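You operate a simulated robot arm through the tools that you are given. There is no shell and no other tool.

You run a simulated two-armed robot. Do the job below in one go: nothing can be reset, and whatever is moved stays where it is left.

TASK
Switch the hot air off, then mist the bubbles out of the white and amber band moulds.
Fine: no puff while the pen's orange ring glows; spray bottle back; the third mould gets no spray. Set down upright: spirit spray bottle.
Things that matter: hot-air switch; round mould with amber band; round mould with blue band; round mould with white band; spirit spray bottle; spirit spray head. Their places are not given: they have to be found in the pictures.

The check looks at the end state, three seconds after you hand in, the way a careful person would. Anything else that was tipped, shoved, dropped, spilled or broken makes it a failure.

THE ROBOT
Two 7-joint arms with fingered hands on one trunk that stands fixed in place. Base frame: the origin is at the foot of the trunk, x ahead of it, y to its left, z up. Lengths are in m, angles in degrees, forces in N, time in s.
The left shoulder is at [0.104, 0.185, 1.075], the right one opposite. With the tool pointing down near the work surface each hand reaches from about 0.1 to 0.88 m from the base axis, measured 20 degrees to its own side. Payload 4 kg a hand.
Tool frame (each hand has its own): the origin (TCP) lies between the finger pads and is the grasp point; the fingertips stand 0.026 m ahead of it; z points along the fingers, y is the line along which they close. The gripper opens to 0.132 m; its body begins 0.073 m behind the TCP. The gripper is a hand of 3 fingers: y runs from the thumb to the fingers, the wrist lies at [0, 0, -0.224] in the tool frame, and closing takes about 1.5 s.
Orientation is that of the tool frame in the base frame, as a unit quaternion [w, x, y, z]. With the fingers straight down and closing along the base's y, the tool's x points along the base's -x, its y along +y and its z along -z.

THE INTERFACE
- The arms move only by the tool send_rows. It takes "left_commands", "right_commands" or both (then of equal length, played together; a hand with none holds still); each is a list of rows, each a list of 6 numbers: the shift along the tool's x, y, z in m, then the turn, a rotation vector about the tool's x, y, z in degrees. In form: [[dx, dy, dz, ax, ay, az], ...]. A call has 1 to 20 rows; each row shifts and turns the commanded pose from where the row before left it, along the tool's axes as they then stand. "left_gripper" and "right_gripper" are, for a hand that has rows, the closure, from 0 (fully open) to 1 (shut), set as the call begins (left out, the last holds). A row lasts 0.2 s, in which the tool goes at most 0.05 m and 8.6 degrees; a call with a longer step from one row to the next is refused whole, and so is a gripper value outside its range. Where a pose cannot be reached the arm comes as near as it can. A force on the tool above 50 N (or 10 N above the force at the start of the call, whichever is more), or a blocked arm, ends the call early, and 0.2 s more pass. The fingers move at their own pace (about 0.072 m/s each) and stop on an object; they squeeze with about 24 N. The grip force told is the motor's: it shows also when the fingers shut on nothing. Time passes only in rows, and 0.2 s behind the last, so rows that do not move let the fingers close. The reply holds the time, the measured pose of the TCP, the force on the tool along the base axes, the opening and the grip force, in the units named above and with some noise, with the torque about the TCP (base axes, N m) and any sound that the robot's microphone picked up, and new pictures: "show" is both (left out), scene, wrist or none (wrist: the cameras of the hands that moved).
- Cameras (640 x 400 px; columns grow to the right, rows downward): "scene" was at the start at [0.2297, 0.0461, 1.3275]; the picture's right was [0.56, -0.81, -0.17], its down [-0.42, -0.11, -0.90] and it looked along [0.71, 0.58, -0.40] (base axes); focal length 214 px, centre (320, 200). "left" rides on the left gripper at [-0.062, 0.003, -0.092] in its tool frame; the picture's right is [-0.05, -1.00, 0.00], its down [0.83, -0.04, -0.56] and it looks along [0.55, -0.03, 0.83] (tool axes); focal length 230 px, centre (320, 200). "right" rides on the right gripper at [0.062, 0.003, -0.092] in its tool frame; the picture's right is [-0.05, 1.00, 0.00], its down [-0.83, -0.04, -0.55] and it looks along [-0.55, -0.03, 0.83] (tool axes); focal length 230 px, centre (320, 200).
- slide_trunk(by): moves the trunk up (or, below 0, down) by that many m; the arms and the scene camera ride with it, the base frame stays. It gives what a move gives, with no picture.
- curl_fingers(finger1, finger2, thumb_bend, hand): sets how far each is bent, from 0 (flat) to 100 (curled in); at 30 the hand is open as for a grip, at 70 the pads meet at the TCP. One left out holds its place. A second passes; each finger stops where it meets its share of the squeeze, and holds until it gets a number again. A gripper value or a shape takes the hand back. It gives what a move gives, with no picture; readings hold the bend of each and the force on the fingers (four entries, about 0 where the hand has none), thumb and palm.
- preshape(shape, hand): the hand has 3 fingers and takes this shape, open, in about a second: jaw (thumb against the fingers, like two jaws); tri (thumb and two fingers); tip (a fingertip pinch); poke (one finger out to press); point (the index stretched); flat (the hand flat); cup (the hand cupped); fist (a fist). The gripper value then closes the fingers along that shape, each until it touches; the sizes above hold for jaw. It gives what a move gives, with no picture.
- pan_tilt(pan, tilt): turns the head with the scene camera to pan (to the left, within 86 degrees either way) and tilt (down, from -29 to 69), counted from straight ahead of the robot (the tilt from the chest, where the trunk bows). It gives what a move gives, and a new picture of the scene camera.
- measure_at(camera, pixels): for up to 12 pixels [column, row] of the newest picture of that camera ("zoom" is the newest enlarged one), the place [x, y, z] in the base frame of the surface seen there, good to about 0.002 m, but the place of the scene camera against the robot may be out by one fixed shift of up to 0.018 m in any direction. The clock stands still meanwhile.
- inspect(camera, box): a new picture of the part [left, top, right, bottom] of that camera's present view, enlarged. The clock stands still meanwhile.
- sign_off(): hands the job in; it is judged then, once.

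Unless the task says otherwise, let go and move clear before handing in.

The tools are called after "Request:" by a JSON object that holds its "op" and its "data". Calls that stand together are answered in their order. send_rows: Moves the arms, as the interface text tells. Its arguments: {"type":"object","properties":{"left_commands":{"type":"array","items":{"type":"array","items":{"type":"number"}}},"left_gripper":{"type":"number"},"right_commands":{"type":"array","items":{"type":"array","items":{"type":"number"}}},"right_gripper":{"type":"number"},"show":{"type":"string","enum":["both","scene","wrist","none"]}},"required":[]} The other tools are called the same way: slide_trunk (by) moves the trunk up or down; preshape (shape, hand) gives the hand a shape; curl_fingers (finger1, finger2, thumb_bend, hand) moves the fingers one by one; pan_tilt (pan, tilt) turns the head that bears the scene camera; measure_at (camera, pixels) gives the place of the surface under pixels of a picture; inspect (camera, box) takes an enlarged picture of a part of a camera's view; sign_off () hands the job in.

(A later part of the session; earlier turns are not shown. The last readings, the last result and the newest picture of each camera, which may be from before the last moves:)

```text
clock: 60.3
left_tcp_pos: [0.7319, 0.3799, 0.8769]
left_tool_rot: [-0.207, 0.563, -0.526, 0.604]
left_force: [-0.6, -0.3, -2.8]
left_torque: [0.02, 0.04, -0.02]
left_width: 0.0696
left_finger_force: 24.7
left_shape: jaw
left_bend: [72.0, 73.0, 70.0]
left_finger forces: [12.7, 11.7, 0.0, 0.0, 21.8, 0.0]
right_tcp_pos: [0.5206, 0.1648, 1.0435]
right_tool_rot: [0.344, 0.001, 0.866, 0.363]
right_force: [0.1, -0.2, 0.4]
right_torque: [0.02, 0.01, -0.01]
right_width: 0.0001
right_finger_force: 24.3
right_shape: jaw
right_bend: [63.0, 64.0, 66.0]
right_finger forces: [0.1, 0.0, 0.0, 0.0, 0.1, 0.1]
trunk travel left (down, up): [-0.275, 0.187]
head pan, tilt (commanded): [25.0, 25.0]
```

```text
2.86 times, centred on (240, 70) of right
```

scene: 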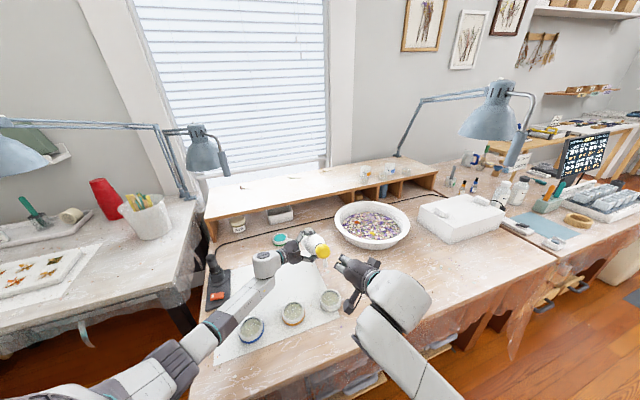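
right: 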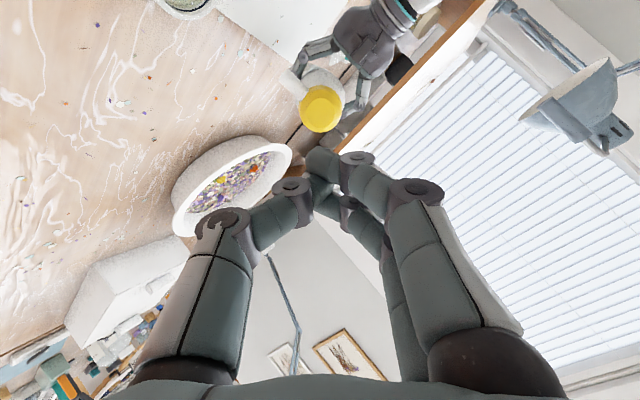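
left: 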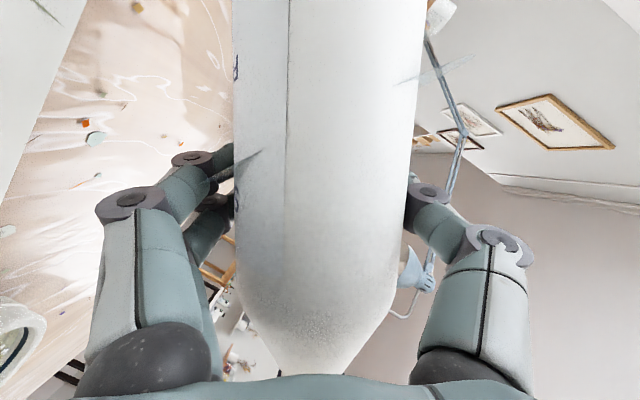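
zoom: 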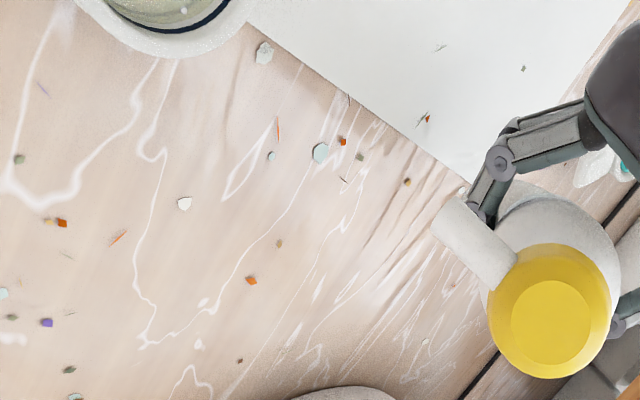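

I'll zoom into the white mould to see whether the bubbles changed.

Request:
{"op": "inspect", "data": {"camera": "scene", "box": [270, 280, 350, 330]}}

```text
8.00 times, centred on (310, 305) of scene
```

zoom: 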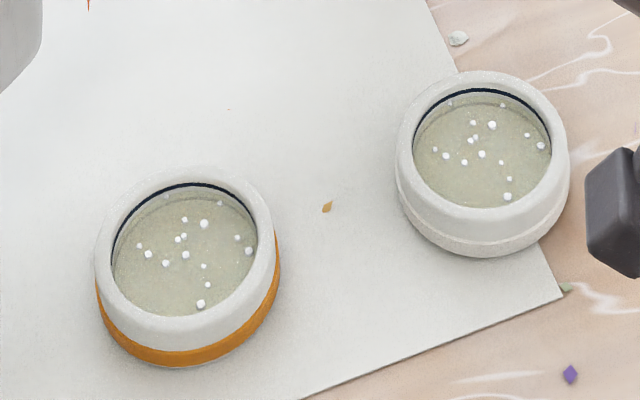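

The white mould's bubbles are unchanged, and in the right picture the mist cone did not seem to follow the nozzle's axis exactly. I'll press again and measure the mist itself with the right camera to learn its true direction.

Request:
{"op": "send_rows", "data": {"right_commands": [[0, 0, 0.04, 0, 0, 0], [0, 0, 0.04, 0, 0, 0], [0, 0, 0.04, 0, 0, 0], [0, 0, 0.02, 0, 0, 0], [0, 0, 0.01, 0, 0, 0], [0, 0, 0.004, 0, 0, 0], [0, 0, 0.004, 0, 0, 0]]}}

Request:
{"op": "inspect", "data": {"camera": "right", "box": [150, 0, 330, 130]}}

Request:
{"op": "measure_at", "data": {"camera": "zoom", "pixels": [[320, 285], [300, 240], [260, 200], [230, 150], [300, 150], [200, 120], [320, 120], [250, 80], [250, 40], [180, 80], [340, 200], [345, 315]]}}

Request:
{"op": "inspect", "data": {"camera": "scene", "box": [290, 240, 370, 310]}}

```text
clock: 61.9
left_tcp_pos: [0.7312, 0.3794, 0.8755]
left_tool_rot: [-0.206, 0.564, -0.526, 0.603]
left_force: [3.2, 2.5, -5.2]
left_torque: [-0.01, 0.07, -0.02]
left_width: 0.0697
left_finger_force: 24.2
left_shape: jaw
left_bend: [72.0, 73.0, 70.0]
left_finger forces: [12.7, 11.5, 0.0, 0.0, 21.9, 0.0]
right_tcp_pos: [0.6169, 0.2655, 0.9627]
right_tool_rot: [0.345, -0.001, 0.866, 0.362]
right_force: [-2.0, -2.4, 1.8]
right_torque: [0.02, -0.04, -0.01]
right_width: 0.0
right_finger_force: 24.1
right_shape: jaw
right_bend: [63.0, 64.0, 66.0]
right_finger forces: [0.1, 0.0, 0.0, 0.0, 0.1, 0.0]
trunk travel left (down, up): [-0.275, 0.187]
head pan, tilt (commanded): [25.0, 25.0]
```

scene: 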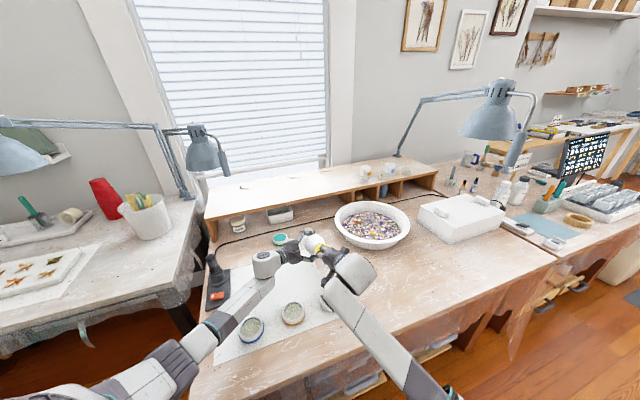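
right: 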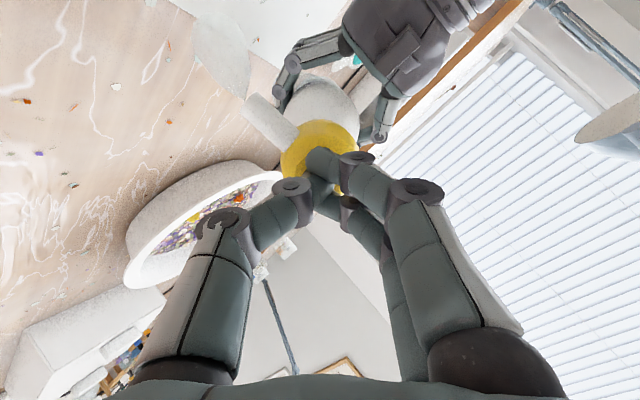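

```text
3.08 times, centred on (240, 65) of right
```

zoom: 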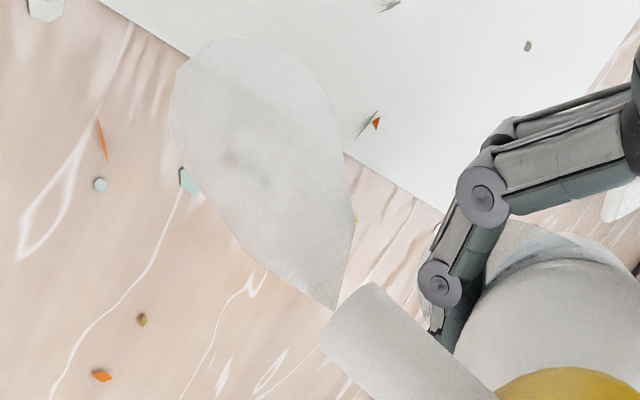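

```text
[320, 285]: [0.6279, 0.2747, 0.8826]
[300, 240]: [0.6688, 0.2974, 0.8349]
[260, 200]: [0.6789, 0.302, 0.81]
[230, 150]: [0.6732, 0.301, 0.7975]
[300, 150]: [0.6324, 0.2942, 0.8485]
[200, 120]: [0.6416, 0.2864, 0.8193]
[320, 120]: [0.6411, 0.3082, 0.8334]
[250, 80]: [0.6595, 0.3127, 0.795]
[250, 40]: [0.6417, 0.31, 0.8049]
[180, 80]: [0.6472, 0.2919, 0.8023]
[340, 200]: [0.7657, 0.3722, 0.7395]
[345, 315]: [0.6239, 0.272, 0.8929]
```

```text
5.71 times, centred on (330, 275) of scene
```

zoom: 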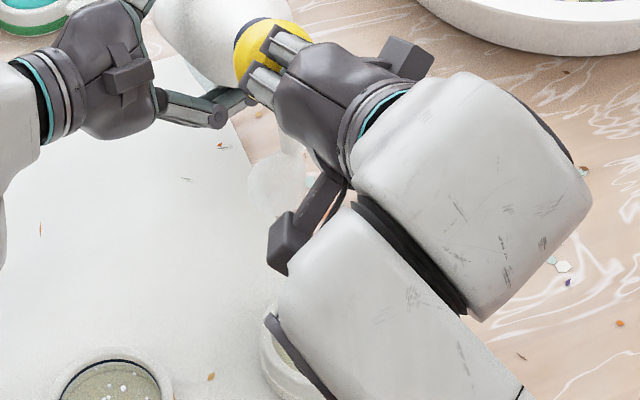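

The measured mist runs from the nozzle at (0.624, 0.272, 0.893) to about (0.66, 0.30, 0.80), so the spray leaves roughly 55° below the bottle's horizontal, not along the nozzle tube, and it fell on the paper beside the mould. I'll release, then shift the bottle and right hand by (−0.069, −0.069, −0.02) so this direction meets the white mould's centre.

Request:
{"op": "send_rows", "data": {"left_commands": [[0, 0, 0, 0, 0, 0], [0, 0, 0, 0, 0, 0], [0, 0, 0, 0, 0, 0], [0.0171, 0.0165, -0.0076, 0, 0, 0], [0.0171, 0.0165, -0.0076, 0, 0, 0], [0.0171, 0.0165, -0.0076, 0, 0, 0], [0.0171, 0.0165, -0.0076, 0, 0, 0]], "right_commands": [[0, 0, -0.008, 0, 0, 0], [0, 0, -0.022, 0, 0, 0], [0, 0, -0.04, 0, 0, 0], [0.0118, -0.01155, -0.0186, 0, 0, 0], [0.0118, -0.01155, -0.0186, 0, 0, 0], [0.0118, -0.01155, -0.0186, 0, 0, 0], [0.0118, -0.01155, -0.0186, 0, 0, 0]]}}

Request:
{"op": "inspect", "data": {"camera": "scene", "box": [230, 230, 390, 350]}}

Request:
{"op": "inspect", "data": {"camera": "right", "box": [150, 0, 370, 150]}}

```text
clock: 63.5
left_tcp_pos: [0.6609, 0.3106, 0.8564]
left_tool_rot: [-0.208, 0.563, -0.526, 0.603]
left_force: [-0.5, -0.8, -2.5]
left_torque: [-0.02, 0.02, 0.02]
left_width: 0.0698
left_finger_force: 23.9
left_shape: jaw
left_bend: [72.0, 73.0, 70.0]
left_finger forces: [12.8, 11.5, 0.0, 0.0, 21.7, 0.0]
right_tcp_pos: [0.5046, 0.1488, 0.9784]
right_tool_rot: [0.344, 0.0, 0.866, 0.363]
right_force: [0.7, -0.3, 0.4]
right_torque: [0.03, 0.01, 0.02]
right_width: 0.0
right_finger_force: 23.6
right_shape: jaw
right_bend: [63.0, 64.0, 66.0]
right_finger forces: [0.0, 0.0, 0.1, 0.1, 0.1, 0.1]
trunk travel left (down, up): [-0.275, 0.187]
head pan, tilt (commanded): [25.0, 25.0]
```

scene: 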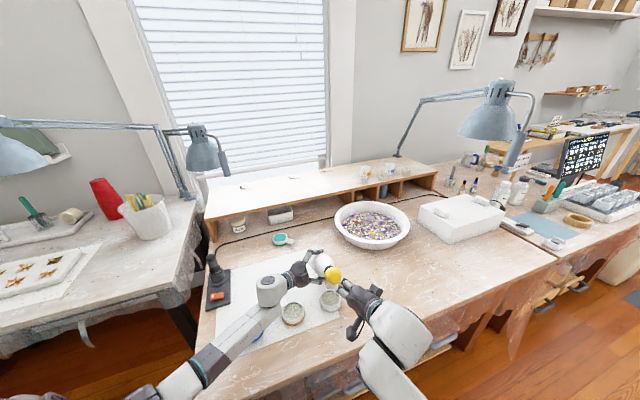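
right: 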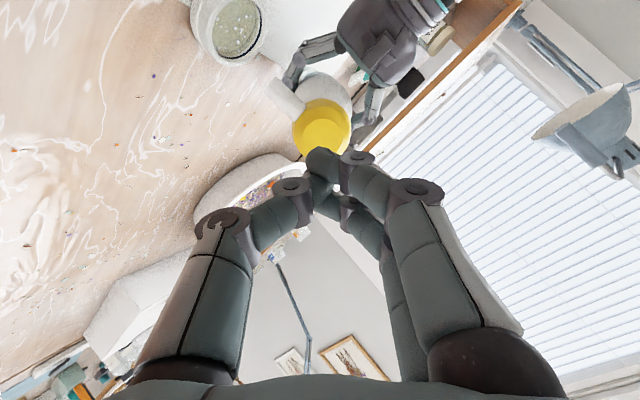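
left: 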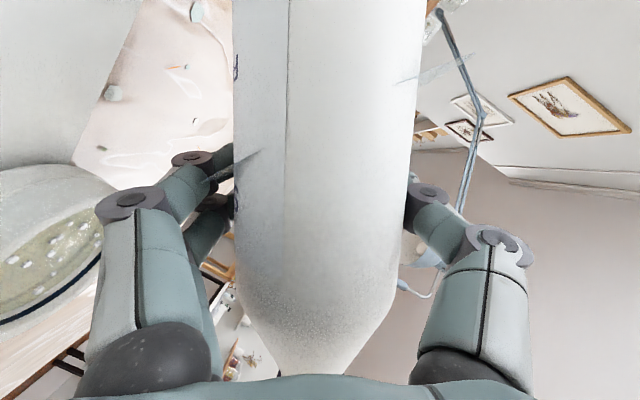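

```text
3.33 times, centred on (310, 290) of scene
```

zoom: 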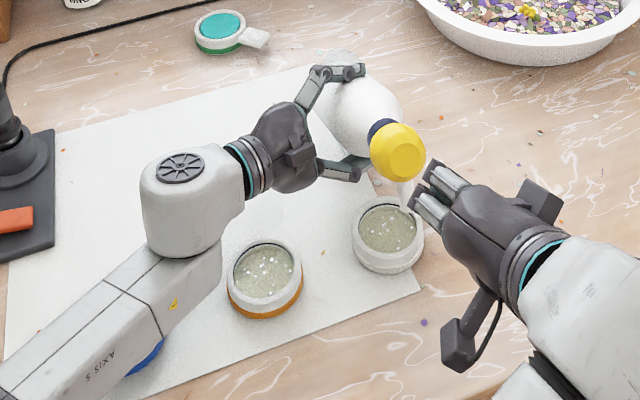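

```text
2.67 times, centred on (260, 75) of right
```

zoom: 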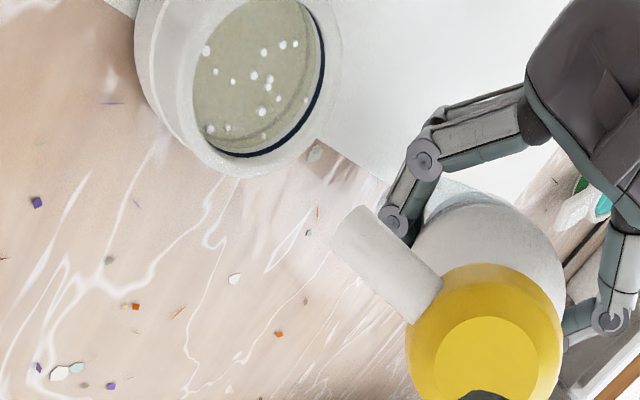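

Now the white mould lies along the mist's direction in the right camera (mould at zoom (260,80), nozzle end at (345,240)). I'll advance 0.07 and press.

Request:
{"op": "send_rows", "data": {"right_commands": [[0, 0, 0.03, 0, 0, 0], [0, 0, 0.02, 0, 0, 0], [0, 0, 0.01, 0, 0, 0], [0, 0, 0.006, 0, 0, 0], [0, 0, 0.004, 0, 0, 0]]}}

Request:
{"op": "inspect", "data": {"camera": "right", "box": [150, 0, 370, 150]}}

Request:
{"op": "measure_at", "data": {"camera": "zoom", "pixels": [[240, 160], [220, 130], [260, 130], [200, 100], [240, 100], [280, 120], [180, 70], [230, 60], [260, 50], [300, 180]]}}

Request:
{"op": "inspect", "data": {"camera": "scene", "box": [280, 250, 360, 320]}}

```text
clock: 64.7
left_tcp_pos: [0.6627, 0.3119, 0.8541]
left_tool_rot: [-0.207, 0.563, -0.525, 0.603]
left_force: [2.2, 2.8, -5.6]
left_torque: [0.02, 0.05, 0.03]
left_width: 0.0697
left_finger_force: 23.9
left_shape: jaw
left_bend: [72.0, 73.0, 70.0]
left_finger forces: [12.8, 11.5, 0.1, 0.1, 21.6, 0.0]
right_tcp_pos: [0.5477, 0.1968, 0.9434]
right_tool_rot: [0.344, -0.001, 0.866, 0.362]
right_force: [-2.1, -1.9, 1.6]
right_torque: [-0.02, -0.02, -0.06]
right_width: 0.0
right_finger_force: 23.5
right_shape: jaw
right_bend: [63.0, 64.0, 66.0]
right_finger forces: [0.0, 0.0, 0.0, 0.1, 0.1, 0.0]
trunk travel left (down, up): [-0.275, 0.187]
head pan, tilt (commanded): [25.0, 25.0]
```

scene: 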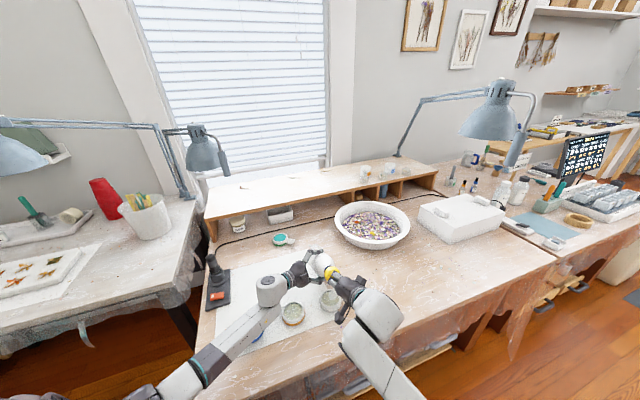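
right: 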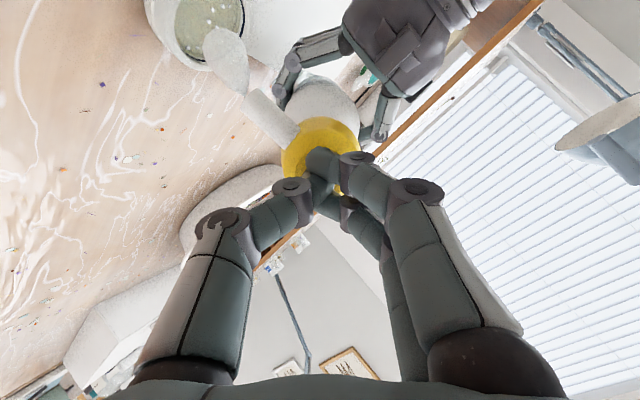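

```text
2.67 times, centred on (260, 75) of right
```

zoom: 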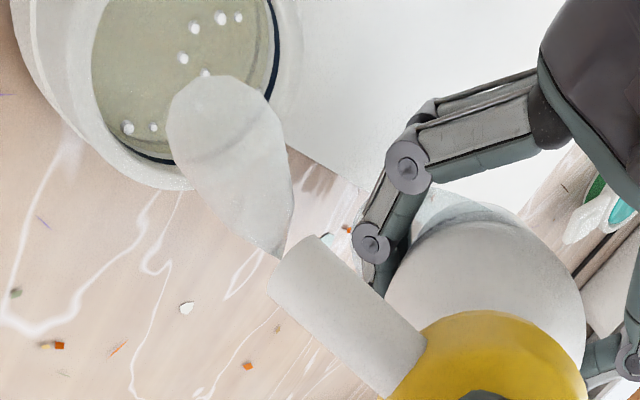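

```text
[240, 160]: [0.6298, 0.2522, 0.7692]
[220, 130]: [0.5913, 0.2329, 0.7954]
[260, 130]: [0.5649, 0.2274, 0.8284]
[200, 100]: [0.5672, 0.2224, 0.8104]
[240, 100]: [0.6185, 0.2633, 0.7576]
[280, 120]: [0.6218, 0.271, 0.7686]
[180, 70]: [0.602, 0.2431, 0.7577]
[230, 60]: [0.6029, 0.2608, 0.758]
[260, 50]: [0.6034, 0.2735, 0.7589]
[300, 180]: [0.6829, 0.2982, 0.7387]
```

```text
5.71 times, centred on (320, 285) of scene
```

zoom: 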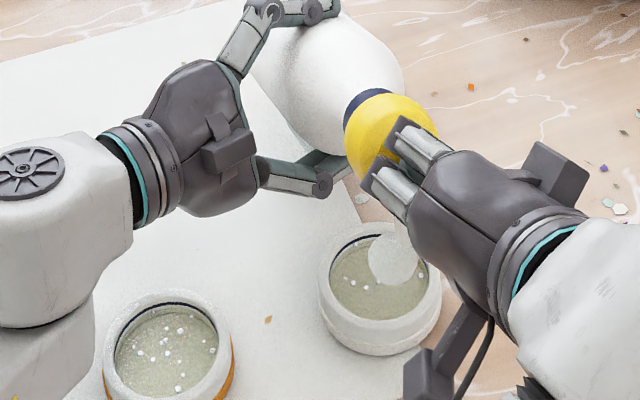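

The mist now reaches into the white mould (scene zoom (395,258)). I'll hold briefly, release, and check the bubbles.

Request:
{"op": "send_rows", "data": {"right_commands": [[0, 0, 0, 0, 0, 0], [0, 0, 0, 0, 0, 0], [0, 0, 0, 0, 0, 0]], "show": "none"}}

Request:
{"op": "inspect", "data": {"camera": "scene", "box": [280, 250, 360, 320]}}

Request:
{"op": "inspect", "data": {"camera": "right", "box": [150, 0, 370, 150]}}

```text
clock: 65.5
left_tcp_pos: [0.6631, 0.3117, 0.8546]
left_tool_rot: [-0.207, 0.563, -0.526, 0.603]
left_force: [2.7, 2.6, -5.3]
left_torque: [0.01, 0.02, 0.06]
left_width: 0.0698
left_finger_force: 24.0
left_shape: jaw
left_bend: [72.0, 73.0, 70.0]
left_finger forces: [12.8, 11.6, 0.0, 0.1, 21.6, 0.0]
right_tcp_pos: [0.5478, 0.1949, 0.9426]
right_tool_rot: [0.345, 0.001, 0.866, 0.362]
right_force: [-2.2, -2.5, 1.6]
right_torque: [-0.03, -0.06, 0.0]
right_width: 0.0
right_finger_force: 24.1
right_shape: jaw
right_bend: [63.0, 64.0, 66.0]
right_finger forces: [0.1, 0.0, 0.0, 0.0, 0.0, 0.1]
trunk travel left (down, up): [-0.275, 0.187]
head pan, tilt (commanded): [25.0, 25.0]
```

```text
5.71 times, centred on (320, 285) of scene
```

zoom: 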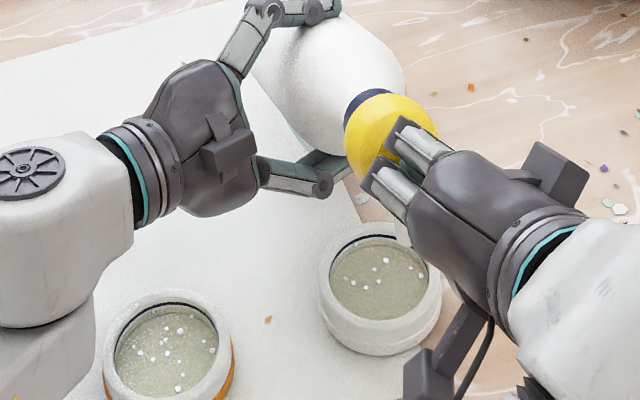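

```text
2.67 times, centred on (260, 75) of right
```

zoom: 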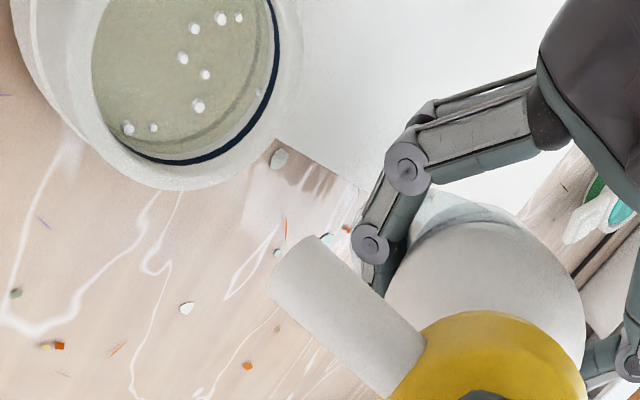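

The mist has faded; I'll zoom in hard on the white mould to compare its bubbles with before.

Request:
{"op": "inspect", "data": {"camera": "scene", "box": [310, 278, 350, 313]}}

Request:
{"op": "inspect", "data": {"camera": "scene", "box": [272, 292, 312, 327]}}

```text
11.43 times, centred on (330, 296) of scene
```

zoom: 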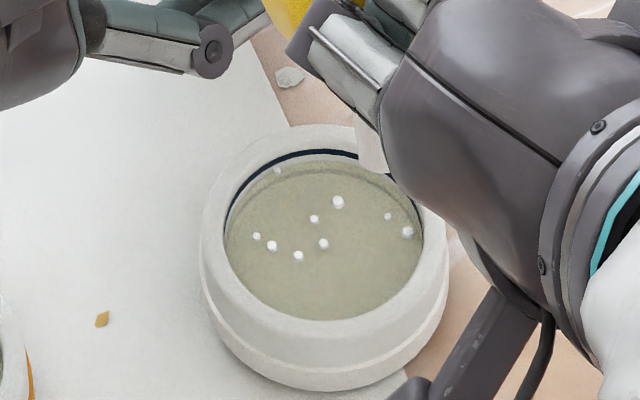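

```text
11.43 times, centred on (292, 310) of scene
```

zoom: 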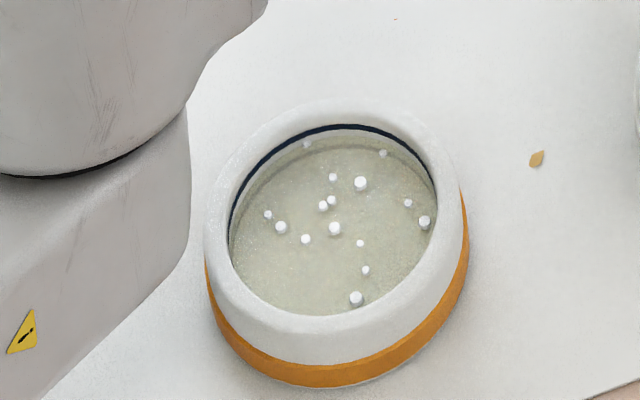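

The white mould now shows about 9–10 bubbles against 15 in the untouched amber one, so each puff clears about a third. I'll release and press again.

Request:
{"op": "send_rows", "data": {"right_commands": [[0, 0, -0.008, 0, 0, 0], [0, 0, -0.01, 0, 0, 0], [0, 0, 0, 0, 0, 0], [0, 0, 0, 0, 0, 0], [0, 0, 0.008, 0, 0, 0], [0, 0, 0.006, 0, 0, 0], [0, 0, 0.004, 0, 0, 0], [0, 0, 0, 0, 0, 0]], "show": "scene"}}

Request:
{"op": "inspect", "data": {"camera": "scene", "box": [310, 278, 350, 313]}}

```text
clock: 67.3
left_tcp_pos: [0.6627, 0.3112, 0.8542]
left_tool_rot: [-0.206, 0.564, -0.526, 0.603]
left_force: [2.3, 3.0, -4.8]
left_torque: [0.03, 0.06, 0.07]
left_width: 0.0696
left_finger_force: 23.7
left_shape: jaw
left_bend: [72.0, 73.0, 70.0]
left_finger forces: [12.8, 11.5, 0.0, 0.0, 21.6, 0.0]
right_tcp_pos: [0.5467, 0.1953, 0.9437]
right_tool_rot: [0.344, 0.0, 0.866, 0.362]
right_force: [-2.8, -1.9, 2.1]
right_torque: [0.03, -0.02, -0.01]
right_width: 0.0001
right_finger_force: 24.6
right_shape: jaw
right_bend: [63.0, 64.0, 66.0]
right_finger forces: [0.0, 0.0, 0.0, 0.0, 0.1, 0.0]
trunk travel left (down, up): [-0.275, 0.187]
head pan, tilt (commanded): [25.0, 25.0]
```

scene: 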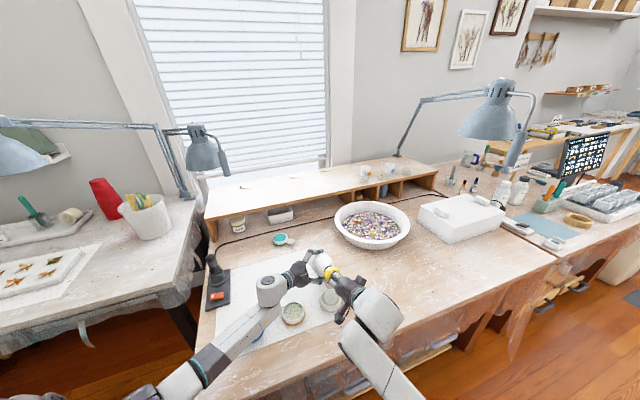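

```text
11.43 times, centred on (330, 296) of scene
```

zoom: 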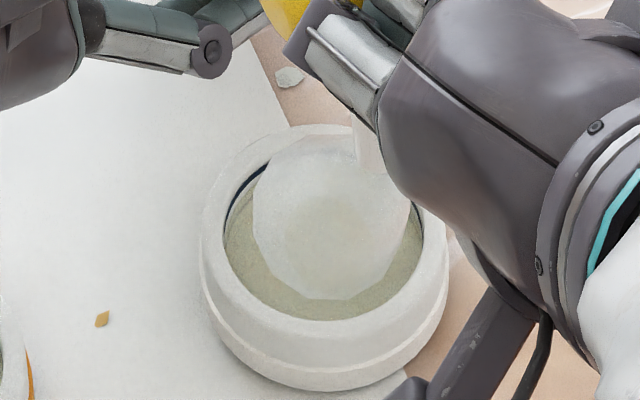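

The mist cone now covers the white mould's centre. I'll release and count what remains.

Request:
{"op": "send_rows", "data": {"right_commands": [[0, 0, -0.008, 0, 0, 0], [0, 0, -0.01, 0, 0, 0], [0, 0, 0, 0, 0, 0], [0, 0, 0, 0, 0, 0], [0, 0, 0, 0, 0, 0]], "show": "wrist"}}

Request:
{"op": "inspect", "data": {"camera": "scene", "box": [310, 278, 350, 313]}}

Request:
{"op": "inspect", "data": {"camera": "right", "box": [130, 0, 310, 110]}}

```text
clock: 68.5
left_tcp_pos: [0.6634, 0.3112, 0.8547]
left_tool_rot: [-0.205, 0.563, -0.525, 0.604]
left_force: [0.0, 0.2, -3.7]
left_torque: [0.01, -0.01, 0.02]
left_width: 0.0697
left_finger_force: 24.0
left_shape: jaw
left_bend: [72.0, 73.0, 70.0]
left_finger forces: [12.7, 11.5, 0.1, 0.0, 21.6, 0.1]
right_tcp_pos: [0.5378, 0.1843, 0.9513]
right_tool_rot: [0.344, 0.0, 0.866, 0.362]
right_force: [-0.5, 0.0, -0.2]
right_torque: [0.01, 0.01, -0.02]
right_width: 0.0002
right_finger_force: 24.1
right_shape: jaw
right_bend: [63.0, 64.0, 66.0]
right_finger forces: [0.0, 0.0, 0.1, 0.0, 0.0, 0.0]
trunk travel left (down, up): [-0.275, 0.187]
head pan, tilt (commanded): [25.0, 25.0]
```

right: 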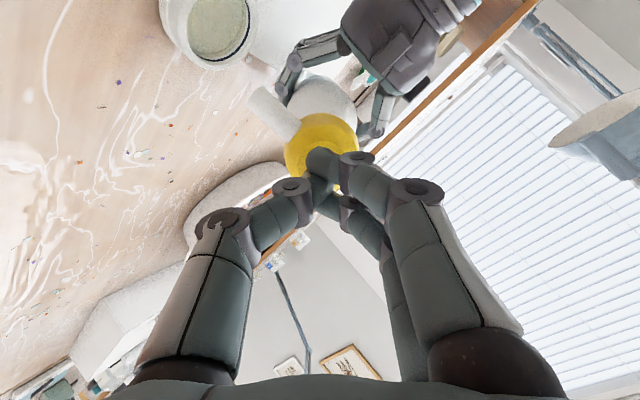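

```text
11.43 times, centred on (330, 296) of scene
```

zoom: 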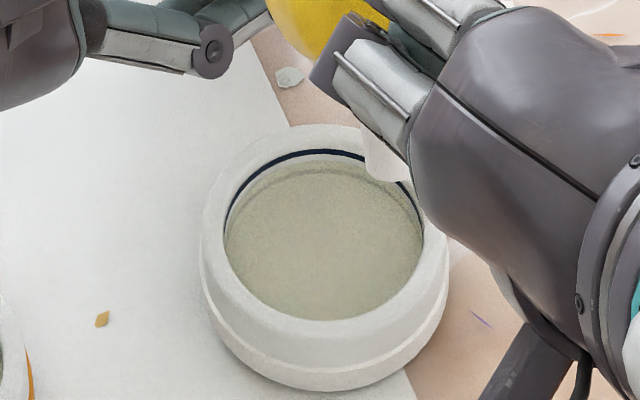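

```text
3.56 times, centred on (220, 55) of right
```

zoom: 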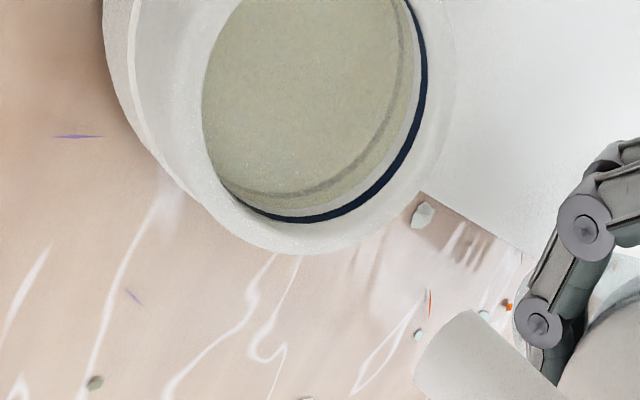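

The white mould is completely clear of bubbles. Next is the amber mould, 0.14 m to the left; I'll check where the elbows are before shifting both arms together.

Request:
{"op": "measure_at", "data": {"camera": "scene", "pixels": [[205, 360], [170, 382], [240, 330], [270, 290], [370, 300], [365, 350], [395, 385], [345, 280], [293, 312], [80, 398]]}}

Request:
{"op": "send_rows", "data": {"right_commands": [[0, 0, -0.03, 0, 0, 0], [0, 0, -0.03, 0, 0, 0]], "show": "scene"}}

```text
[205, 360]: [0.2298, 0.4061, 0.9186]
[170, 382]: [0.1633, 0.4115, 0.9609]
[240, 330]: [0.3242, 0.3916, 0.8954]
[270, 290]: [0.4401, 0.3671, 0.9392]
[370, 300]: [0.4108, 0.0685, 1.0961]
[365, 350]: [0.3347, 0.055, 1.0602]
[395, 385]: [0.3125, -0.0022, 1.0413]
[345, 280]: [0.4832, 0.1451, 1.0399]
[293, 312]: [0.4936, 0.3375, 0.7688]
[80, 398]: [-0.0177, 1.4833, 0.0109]
```

```text
clock: 69.1
left_tcp_pos: [0.6619, 0.3108, 0.8555]
left_tool_rot: [-0.207, 0.563, -0.525, 0.604]
left_force: [0.9, -0.4, -3.5]
left_torque: [0.04, 0.02, -0.02]
left_width: 0.0699
left_finger_force: 23.8
left_shape: jaw
left_bend: [72.0, 73.0, 70.0]
left_finger forces: [12.8, 11.6, 0.0, 0.1, 21.6, 0.0]
right_tcp_pos: [0.5002, 0.1463, 0.9813]
right_tool_rot: [0.345, 0.001, 0.866, 0.362]
right_force: [0.3, -1.2, 0.1]
right_torque: [-0.03, 0.01, -0.02]
right_width: 0.0001
right_finger_force: 24.1
right_shape: jaw
right_bend: [63.0, 64.0, 66.0]
right_finger forces: [0.1, 0.1, 0.1, 0.1, 0.1, 0.1]
trunk travel left (down, up): [-0.275, 0.187]
head pan, tilt (commanded): [25.0, 25.0]
```

scene: 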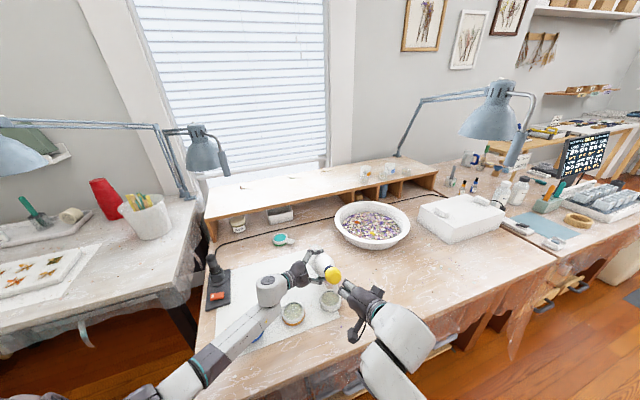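

Both arms have room, but the left forearm passes fairly low over the blue mould. I'll lift both arms 5 cm first and then shift them together by (−0.0995, +0.100) towards the amber mould.

Request:
{"op": "send_rows", "data": {"left_commands": [[0.0116, -0.0217, -0.0047, 0, 0, 0], [0.0115, -0.0217, -0.0047, 0, 0, 0], [-0.0143, -0.0006, -0.0323, 0, 0, 0], [-0.0143, -0.0006, -0.0323, 0, 0, 0], [-0.0143, -0.0006, -0.0323, 0, 0, 0], [-0.0143, -0.0006, -0.0323, 0, 0, 0]], "right_commands": [[-0.015, 0.0157, -0.0125, 0, 0, 0], [-0.0149, 0.0157, -0.0125, 0, 0, 0], [0.0252, 0.0247, 0.0009, 0, 0, 0], [0.0252, 0.0247, 0.0009, 0, 0, 0], [0.0252, 0.0247, 0.0009, 0, 0, 0], [0.0252, 0.0247, 0.0009, 0, 0, 0]]}}

Request:
{"op": "inspect", "data": {"camera": "scene", "box": [150, 230, 390, 390]}}

```text
clock: 70.5
left_tcp_pos: [0.563, 0.4132, 0.9054]
left_tool_rot: [-0.206, 0.562, -0.526, 0.604]
left_force: [-0.1, 0.0, -2.8]
left_torque: [0.03, 0.03, 0.01]
left_width: 0.0697
left_finger_force: 23.7
left_shape: jaw
left_bend: [72.0, 73.0, 70.0]
left_finger forces: [12.8, 11.5, 0.1, 0.0, 21.7, 0.0]
right_tcp_pos: [0.3991, 0.2475, 1.0322]
right_tool_rot: [0.346, 0.0, 0.866, 0.361]
right_force: [-0.1, 0.2, 0.7]
right_torque: [-0.04, -0.03, 0.0]
right_width: 0.0003
right_finger_force: 23.5
right_shape: jaw
right_bend: [63.0, 64.0, 66.0]
right_finger forces: [0.0, 0.0, 0.0, 0.0, 0.1, 0.1]
trunk travel left (down, up): [-0.275, 0.187]
head pan, tilt (commanded): [25.0, 25.0]
```

scene: 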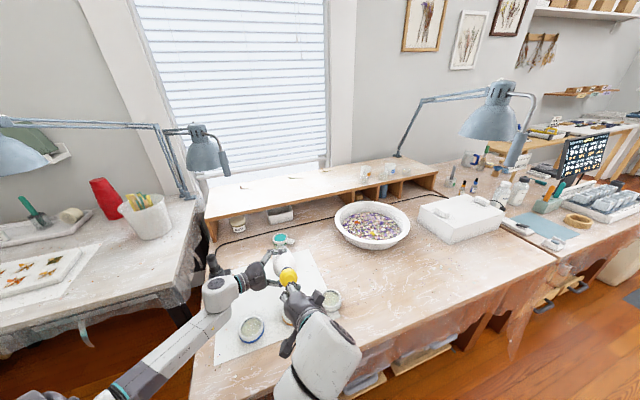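
right: 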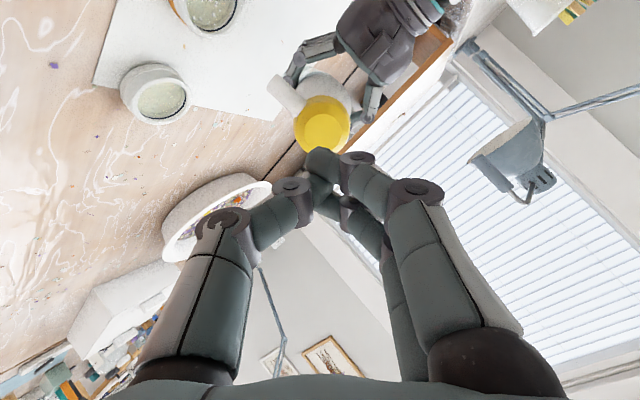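
left: 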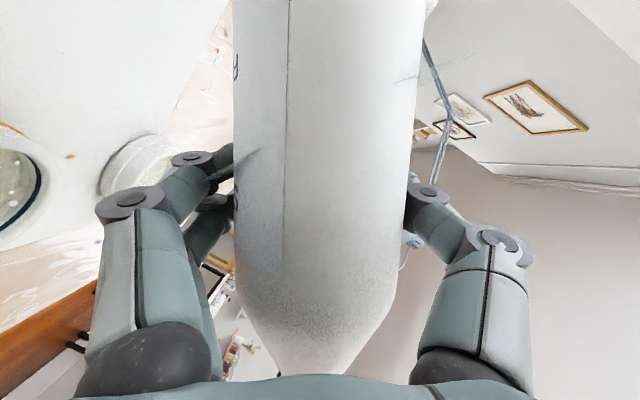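

```text
2.50 times, centred on (270, 310) of scene
```

zoom: 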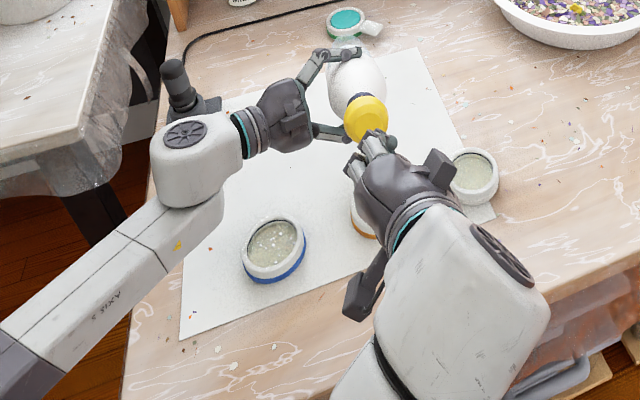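

Both arms reached without warnings, and the forearm now lies to the left of the blue mould. I'll lower both 5 cm to the proven spraying height.

Request:
{"op": "send_rows", "data": {"left_commands": [[-0.0077, 0.01447, 0.0031, 0, 0, 0], [-0.0077, 0.01447, 0.0031, 0, 0, 0], [-0.0077, 0.01447, 0.0031, 0, 0, 0]], "right_commands": [[0.00997, -0.01045, 0.00833, 0, 0, 0], [0.00997, -0.01045, 0.00833, 0, 0, 0], [0.00997, -0.01045, 0.00833, 0, 0, 0]]}}

Request:
{"op": "inspect", "data": {"camera": "right", "box": [150, 0, 370, 150]}}

Request:
{"op": "inspect", "data": {"camera": "scene", "box": [190, 240, 350, 370]}}

```text
clock: 71.3
left_tcp_pos: [0.5632, 0.4122, 0.8569]
left_tool_rot: [-0.206, 0.562, -0.526, 0.604]
left_force: [-0.2, -0.4, -3.5]
left_torque: [0.01, 0.0, -0.06]
left_width: 0.0697
left_finger_force: 23.7
left_shape: jaw
left_bend: [72.0, 73.0, 70.0]
left_finger forces: [13.0, 11.6, 0.1, 0.0, 21.6, 0.0]
right_tcp_pos: [0.4026, 0.2461, 0.9804]
right_tool_rot: [0.345, 0.001, 0.867, 0.361]
right_force: [0.0, -0.5, -0.5]
right_torque: [0.05, -0.01, -0.02]
right_width: 0.0
right_finger_force: 24.4
right_shape: jaw
right_bend: [63.0, 64.0, 66.0]
right_finger forces: [0.1, 0.0, 0.0, 0.0, 0.1, 0.0]
trunk travel left (down, up): [-0.275, 0.187]
head pan, tilt (commanded): [25.0, 25.0]
```

scene: 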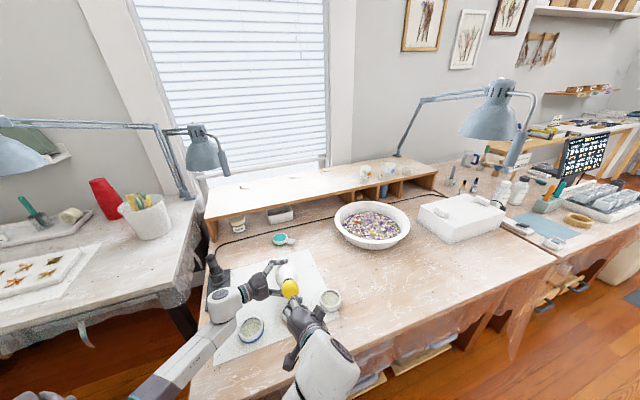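
right: 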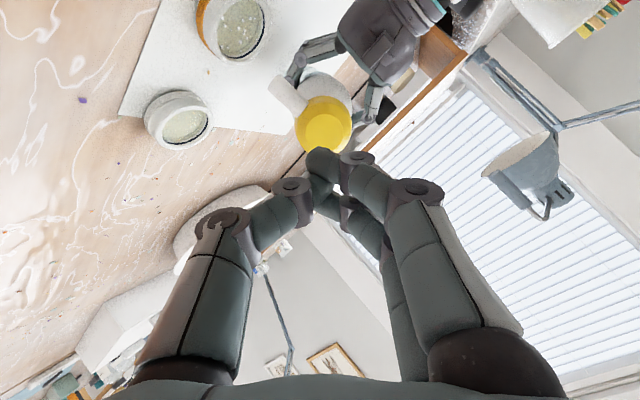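
left: 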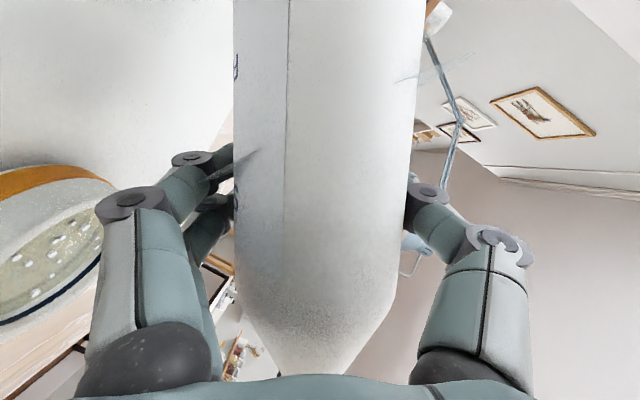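

```text
2.67 times, centred on (260, 75) of right
```

zoom: 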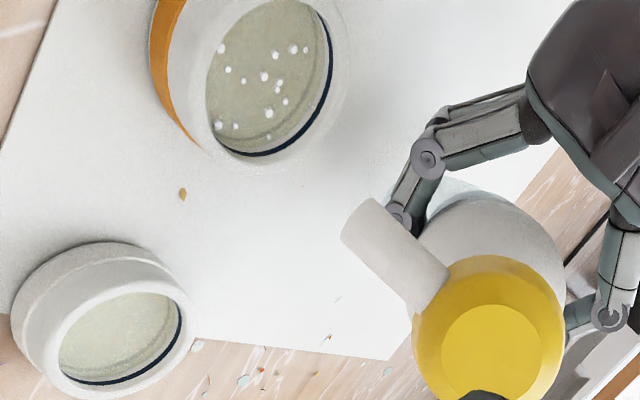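

```text
3.08 times, centred on (270, 305) of scene
```

zoom: 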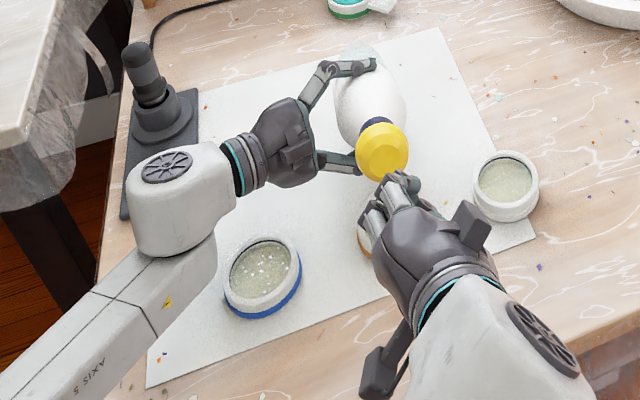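

The amber mould (right zoom (270,75)) sits relative to the nozzle just as the white one did, and the blue mould is well outside the spray plane. I'll advance 0.075 and press.

Request:
{"op": "send_rows", "data": {"right_commands": [[0, 0.003, 0.03, 0, 0, 0], [0, 0, 0.02, 0, 0, 0], [0, 0, 0.012, 0, 0, 0], [0, 0, 0.006, 0, 0, 0], [0, 0, 0.004, 0, 0, 0], [0, 0, 0.003, 0, 0, 0]]}}

Request:
{"op": "inspect", "data": {"camera": "right", "box": [130, 0, 350, 150]}}

Request:
{"op": "inspect", "data": {"camera": "scene", "box": [230, 270, 330, 350]}}

```text
clock: 72.7
left_tcp_pos: [0.5624, 0.4135, 0.8557]
left_tool_rot: [-0.206, 0.563, -0.526, 0.603]
left_force: [1.6, 1.2, -4.6]
left_torque: [0.03, 0.02, 0.08]
left_width: 0.0697
left_finger_force: 24.3
left_shape: jaw
left_bend: [72.0, 73.0, 70.0]
left_finger forces: [12.8, 12.2, 0.0, 0.1, 21.6, 0.0]
right_tcp_pos: [0.4464, 0.2928, 0.9415]
right_tool_rot: [0.345, 0.001, 0.868, 0.358]
right_force: [-1.6, -0.9, 0.6]
right_torque: [0.04, -0.03, -0.02]
right_width: 0.0
right_finger_force: 24.0
right_shape: jaw
right_bend: [63.0, 64.0, 66.0]
right_finger forces: [0.1, 0.1, 0.0, 0.1, 0.0, 0.0]
trunk travel left (down, up): [-0.275, 0.187]
head pan, tilt (commanded): [25.0, 25.0]
```

scene: 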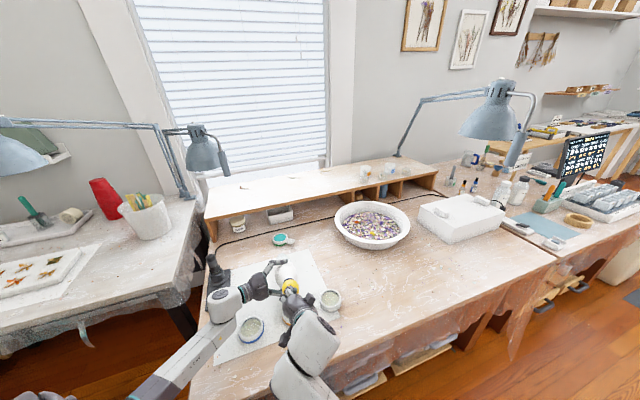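
right: 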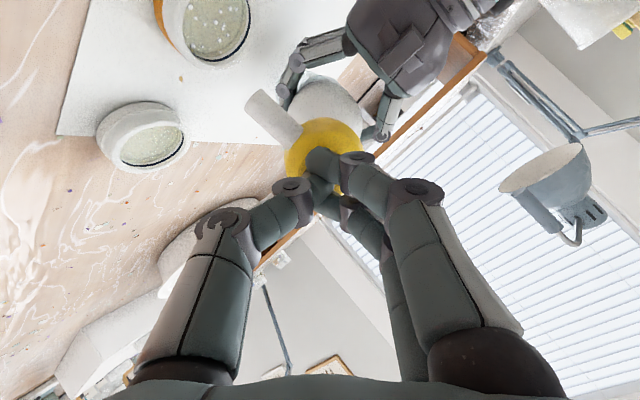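

```text
2.67 times, centred on (240, 75) of right
```

zoom: 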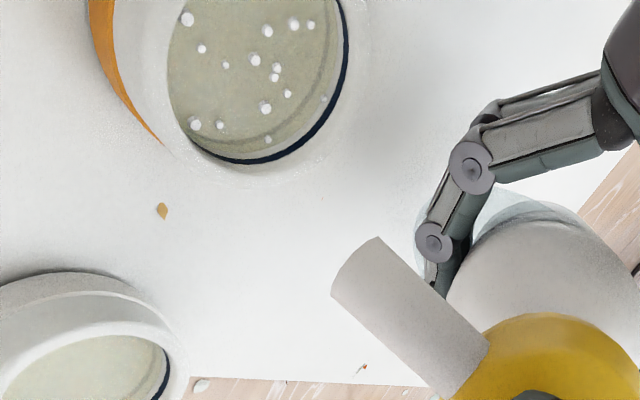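

```text
5.00 times, centred on (280, 310) of scene
```

zoom: 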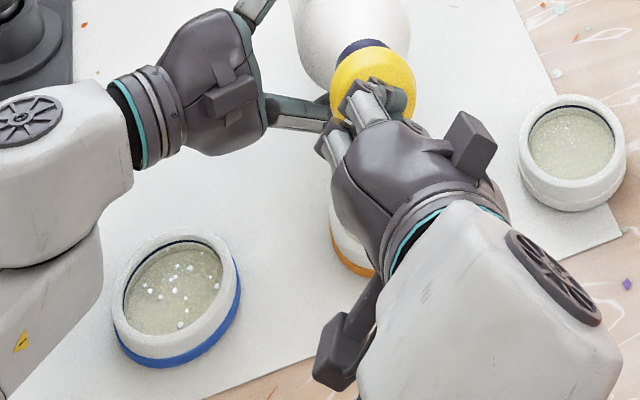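

Light contact (≈2 N), not yet a puff; the geometry matches the white case. I'll press 4–5 mm more.

Request:
{"op": "send_rows", "data": {"right_commands": [[0, 0, 0.002, 0, 0, 0], [0, 0, 0.002, 0, 0, 0]]}}

Request:
{"op": "inspect", "data": {"camera": "right", "box": [130, 0, 350, 150]}}

```text
clock: 73.3
left_tcp_pos: [0.563, 0.4126, 0.8549]
left_tool_rot: [-0.206, 0.563, -0.526, 0.603]
left_force: [3.3, 2.2, -7.7]
left_torque: [0.28, -0.11, 0.16]
left_width: 0.0696
left_finger_force: 24.2
left_shape: jaw
left_bend: [72.0, 72.0, 70.0]
left_finger forces: [13.6, 13.0, 0.0, 0.0, 21.0, 0.1]
right_tcp_pos: [0.4533, 0.2911, 0.9369]
right_tool_rot: [0.347, -0.001, 0.868, 0.354]
right_force: [-3.5, -2.4, 3.9]
right_torque: [0.05, -0.05, -0.03]
right_width: 0.0
right_finger_force: 24.4
right_shape: jaw
right_bend: [63.0, 64.0, 66.0]
right_finger forces: [0.1, 0.0, 0.0, 0.0, 0.1, 0.0]
trunk travel left (down, up): [-0.275, 0.187]
head pan, tilt (commanded): [25.0, 25.0]
```

scene: 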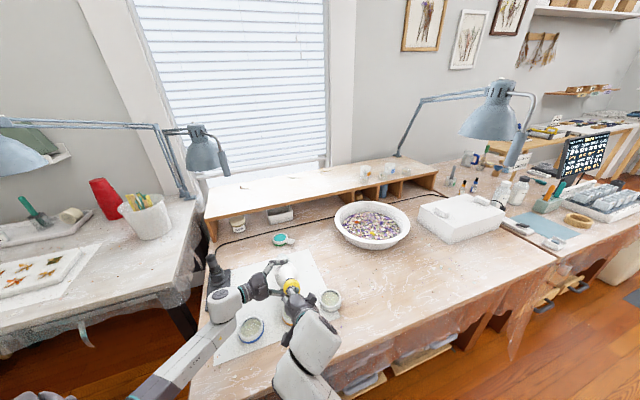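
right: 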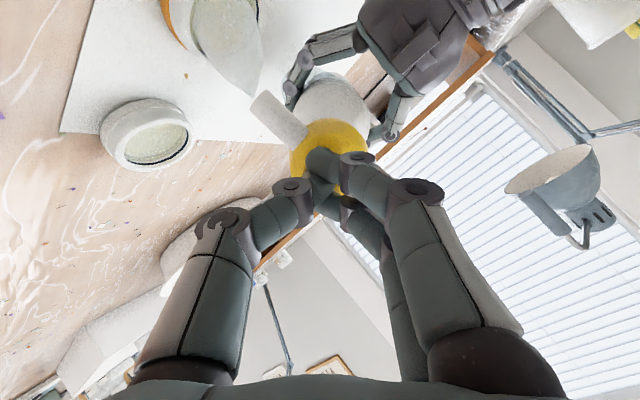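

```text
2.67 times, centred on (240, 75) of right
```

zoom: 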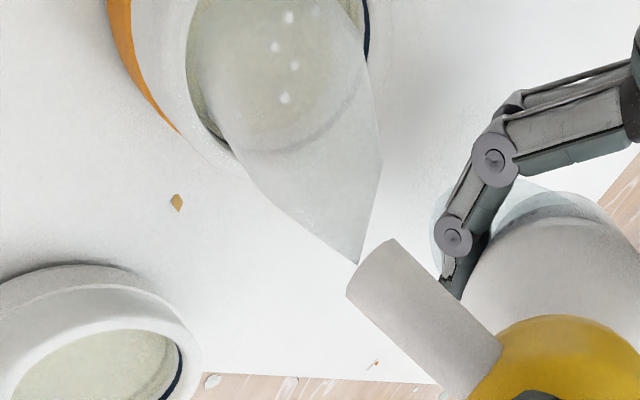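

The mist cone lands squarely in the amber mould. I'll release and check the bubbles.

Request:
{"op": "send_rows", "data": {"right_commands": [[0, 0, -0.006, 0, 0, 0], [0, 0, -0.01, 0, 0, 0], [0, 0, 0, 0, 0, 0], [0, 0, 0, 0, 0, 0]]}}

Request:
{"op": "inspect", "data": {"camera": "right", "box": [130, 0, 350, 150]}}

```text
clock: 74.3
left_tcp_pos: [0.5619, 0.412, 0.8554]
left_tool_rot: [-0.206, 0.563, -0.525, 0.604]
left_force: [-0.6, -0.3, -3.6]
left_torque: [-0.04, 0.02, -0.02]
left_width: 0.0698
left_finger_force: 24.1
left_shape: jaw
left_bend: [72.0, 72.0, 70.0]
left_finger forces: [13.3, 11.1, 0.1, 0.1, 21.4, 0.0]
right_tcp_pos: [0.4428, 0.2866, 0.9534]
right_tool_rot: [0.35, -0.002, 0.865, 0.359]
right_force: [0.1, 0.5, 0.2]
right_torque: [0.01, 0.0, 0.03]
right_width: 0.0001
right_finger_force: 24.1
right_shape: jaw
right_bend: [64.0, 64.0, 66.0]
right_finger forces: [0.1, 0.0, 0.1, 0.0, 0.0, 0.1]
trunk travel left (down, up): [-0.275, 0.187]
head pan, tilt (commanded): [25.0, 25.0]
```

scene: 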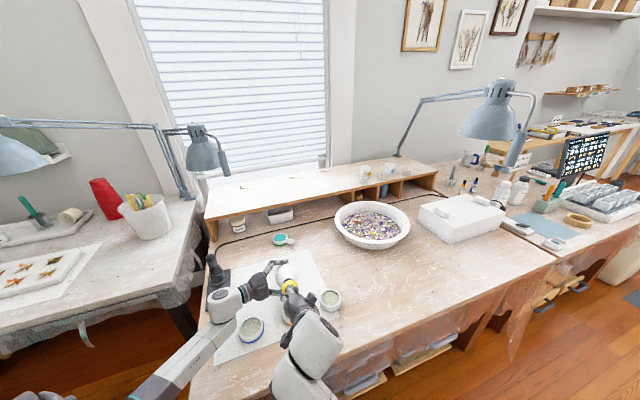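
right: 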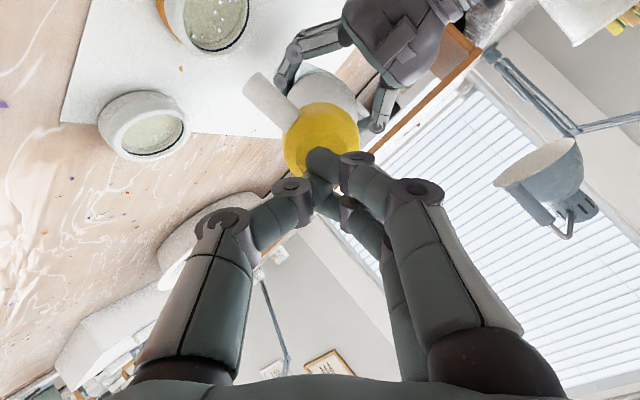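

```text
2.67 times, centred on (240, 75) of right
```

zoom: 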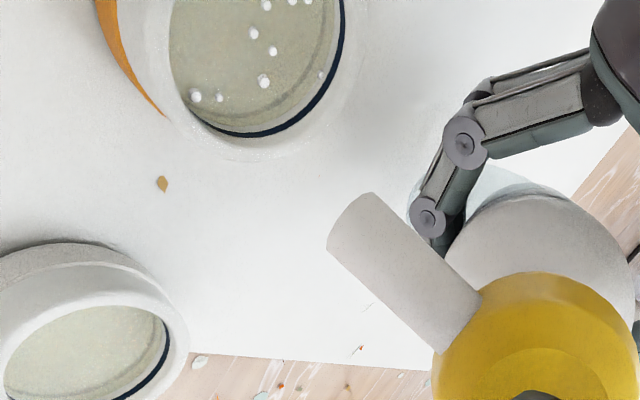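

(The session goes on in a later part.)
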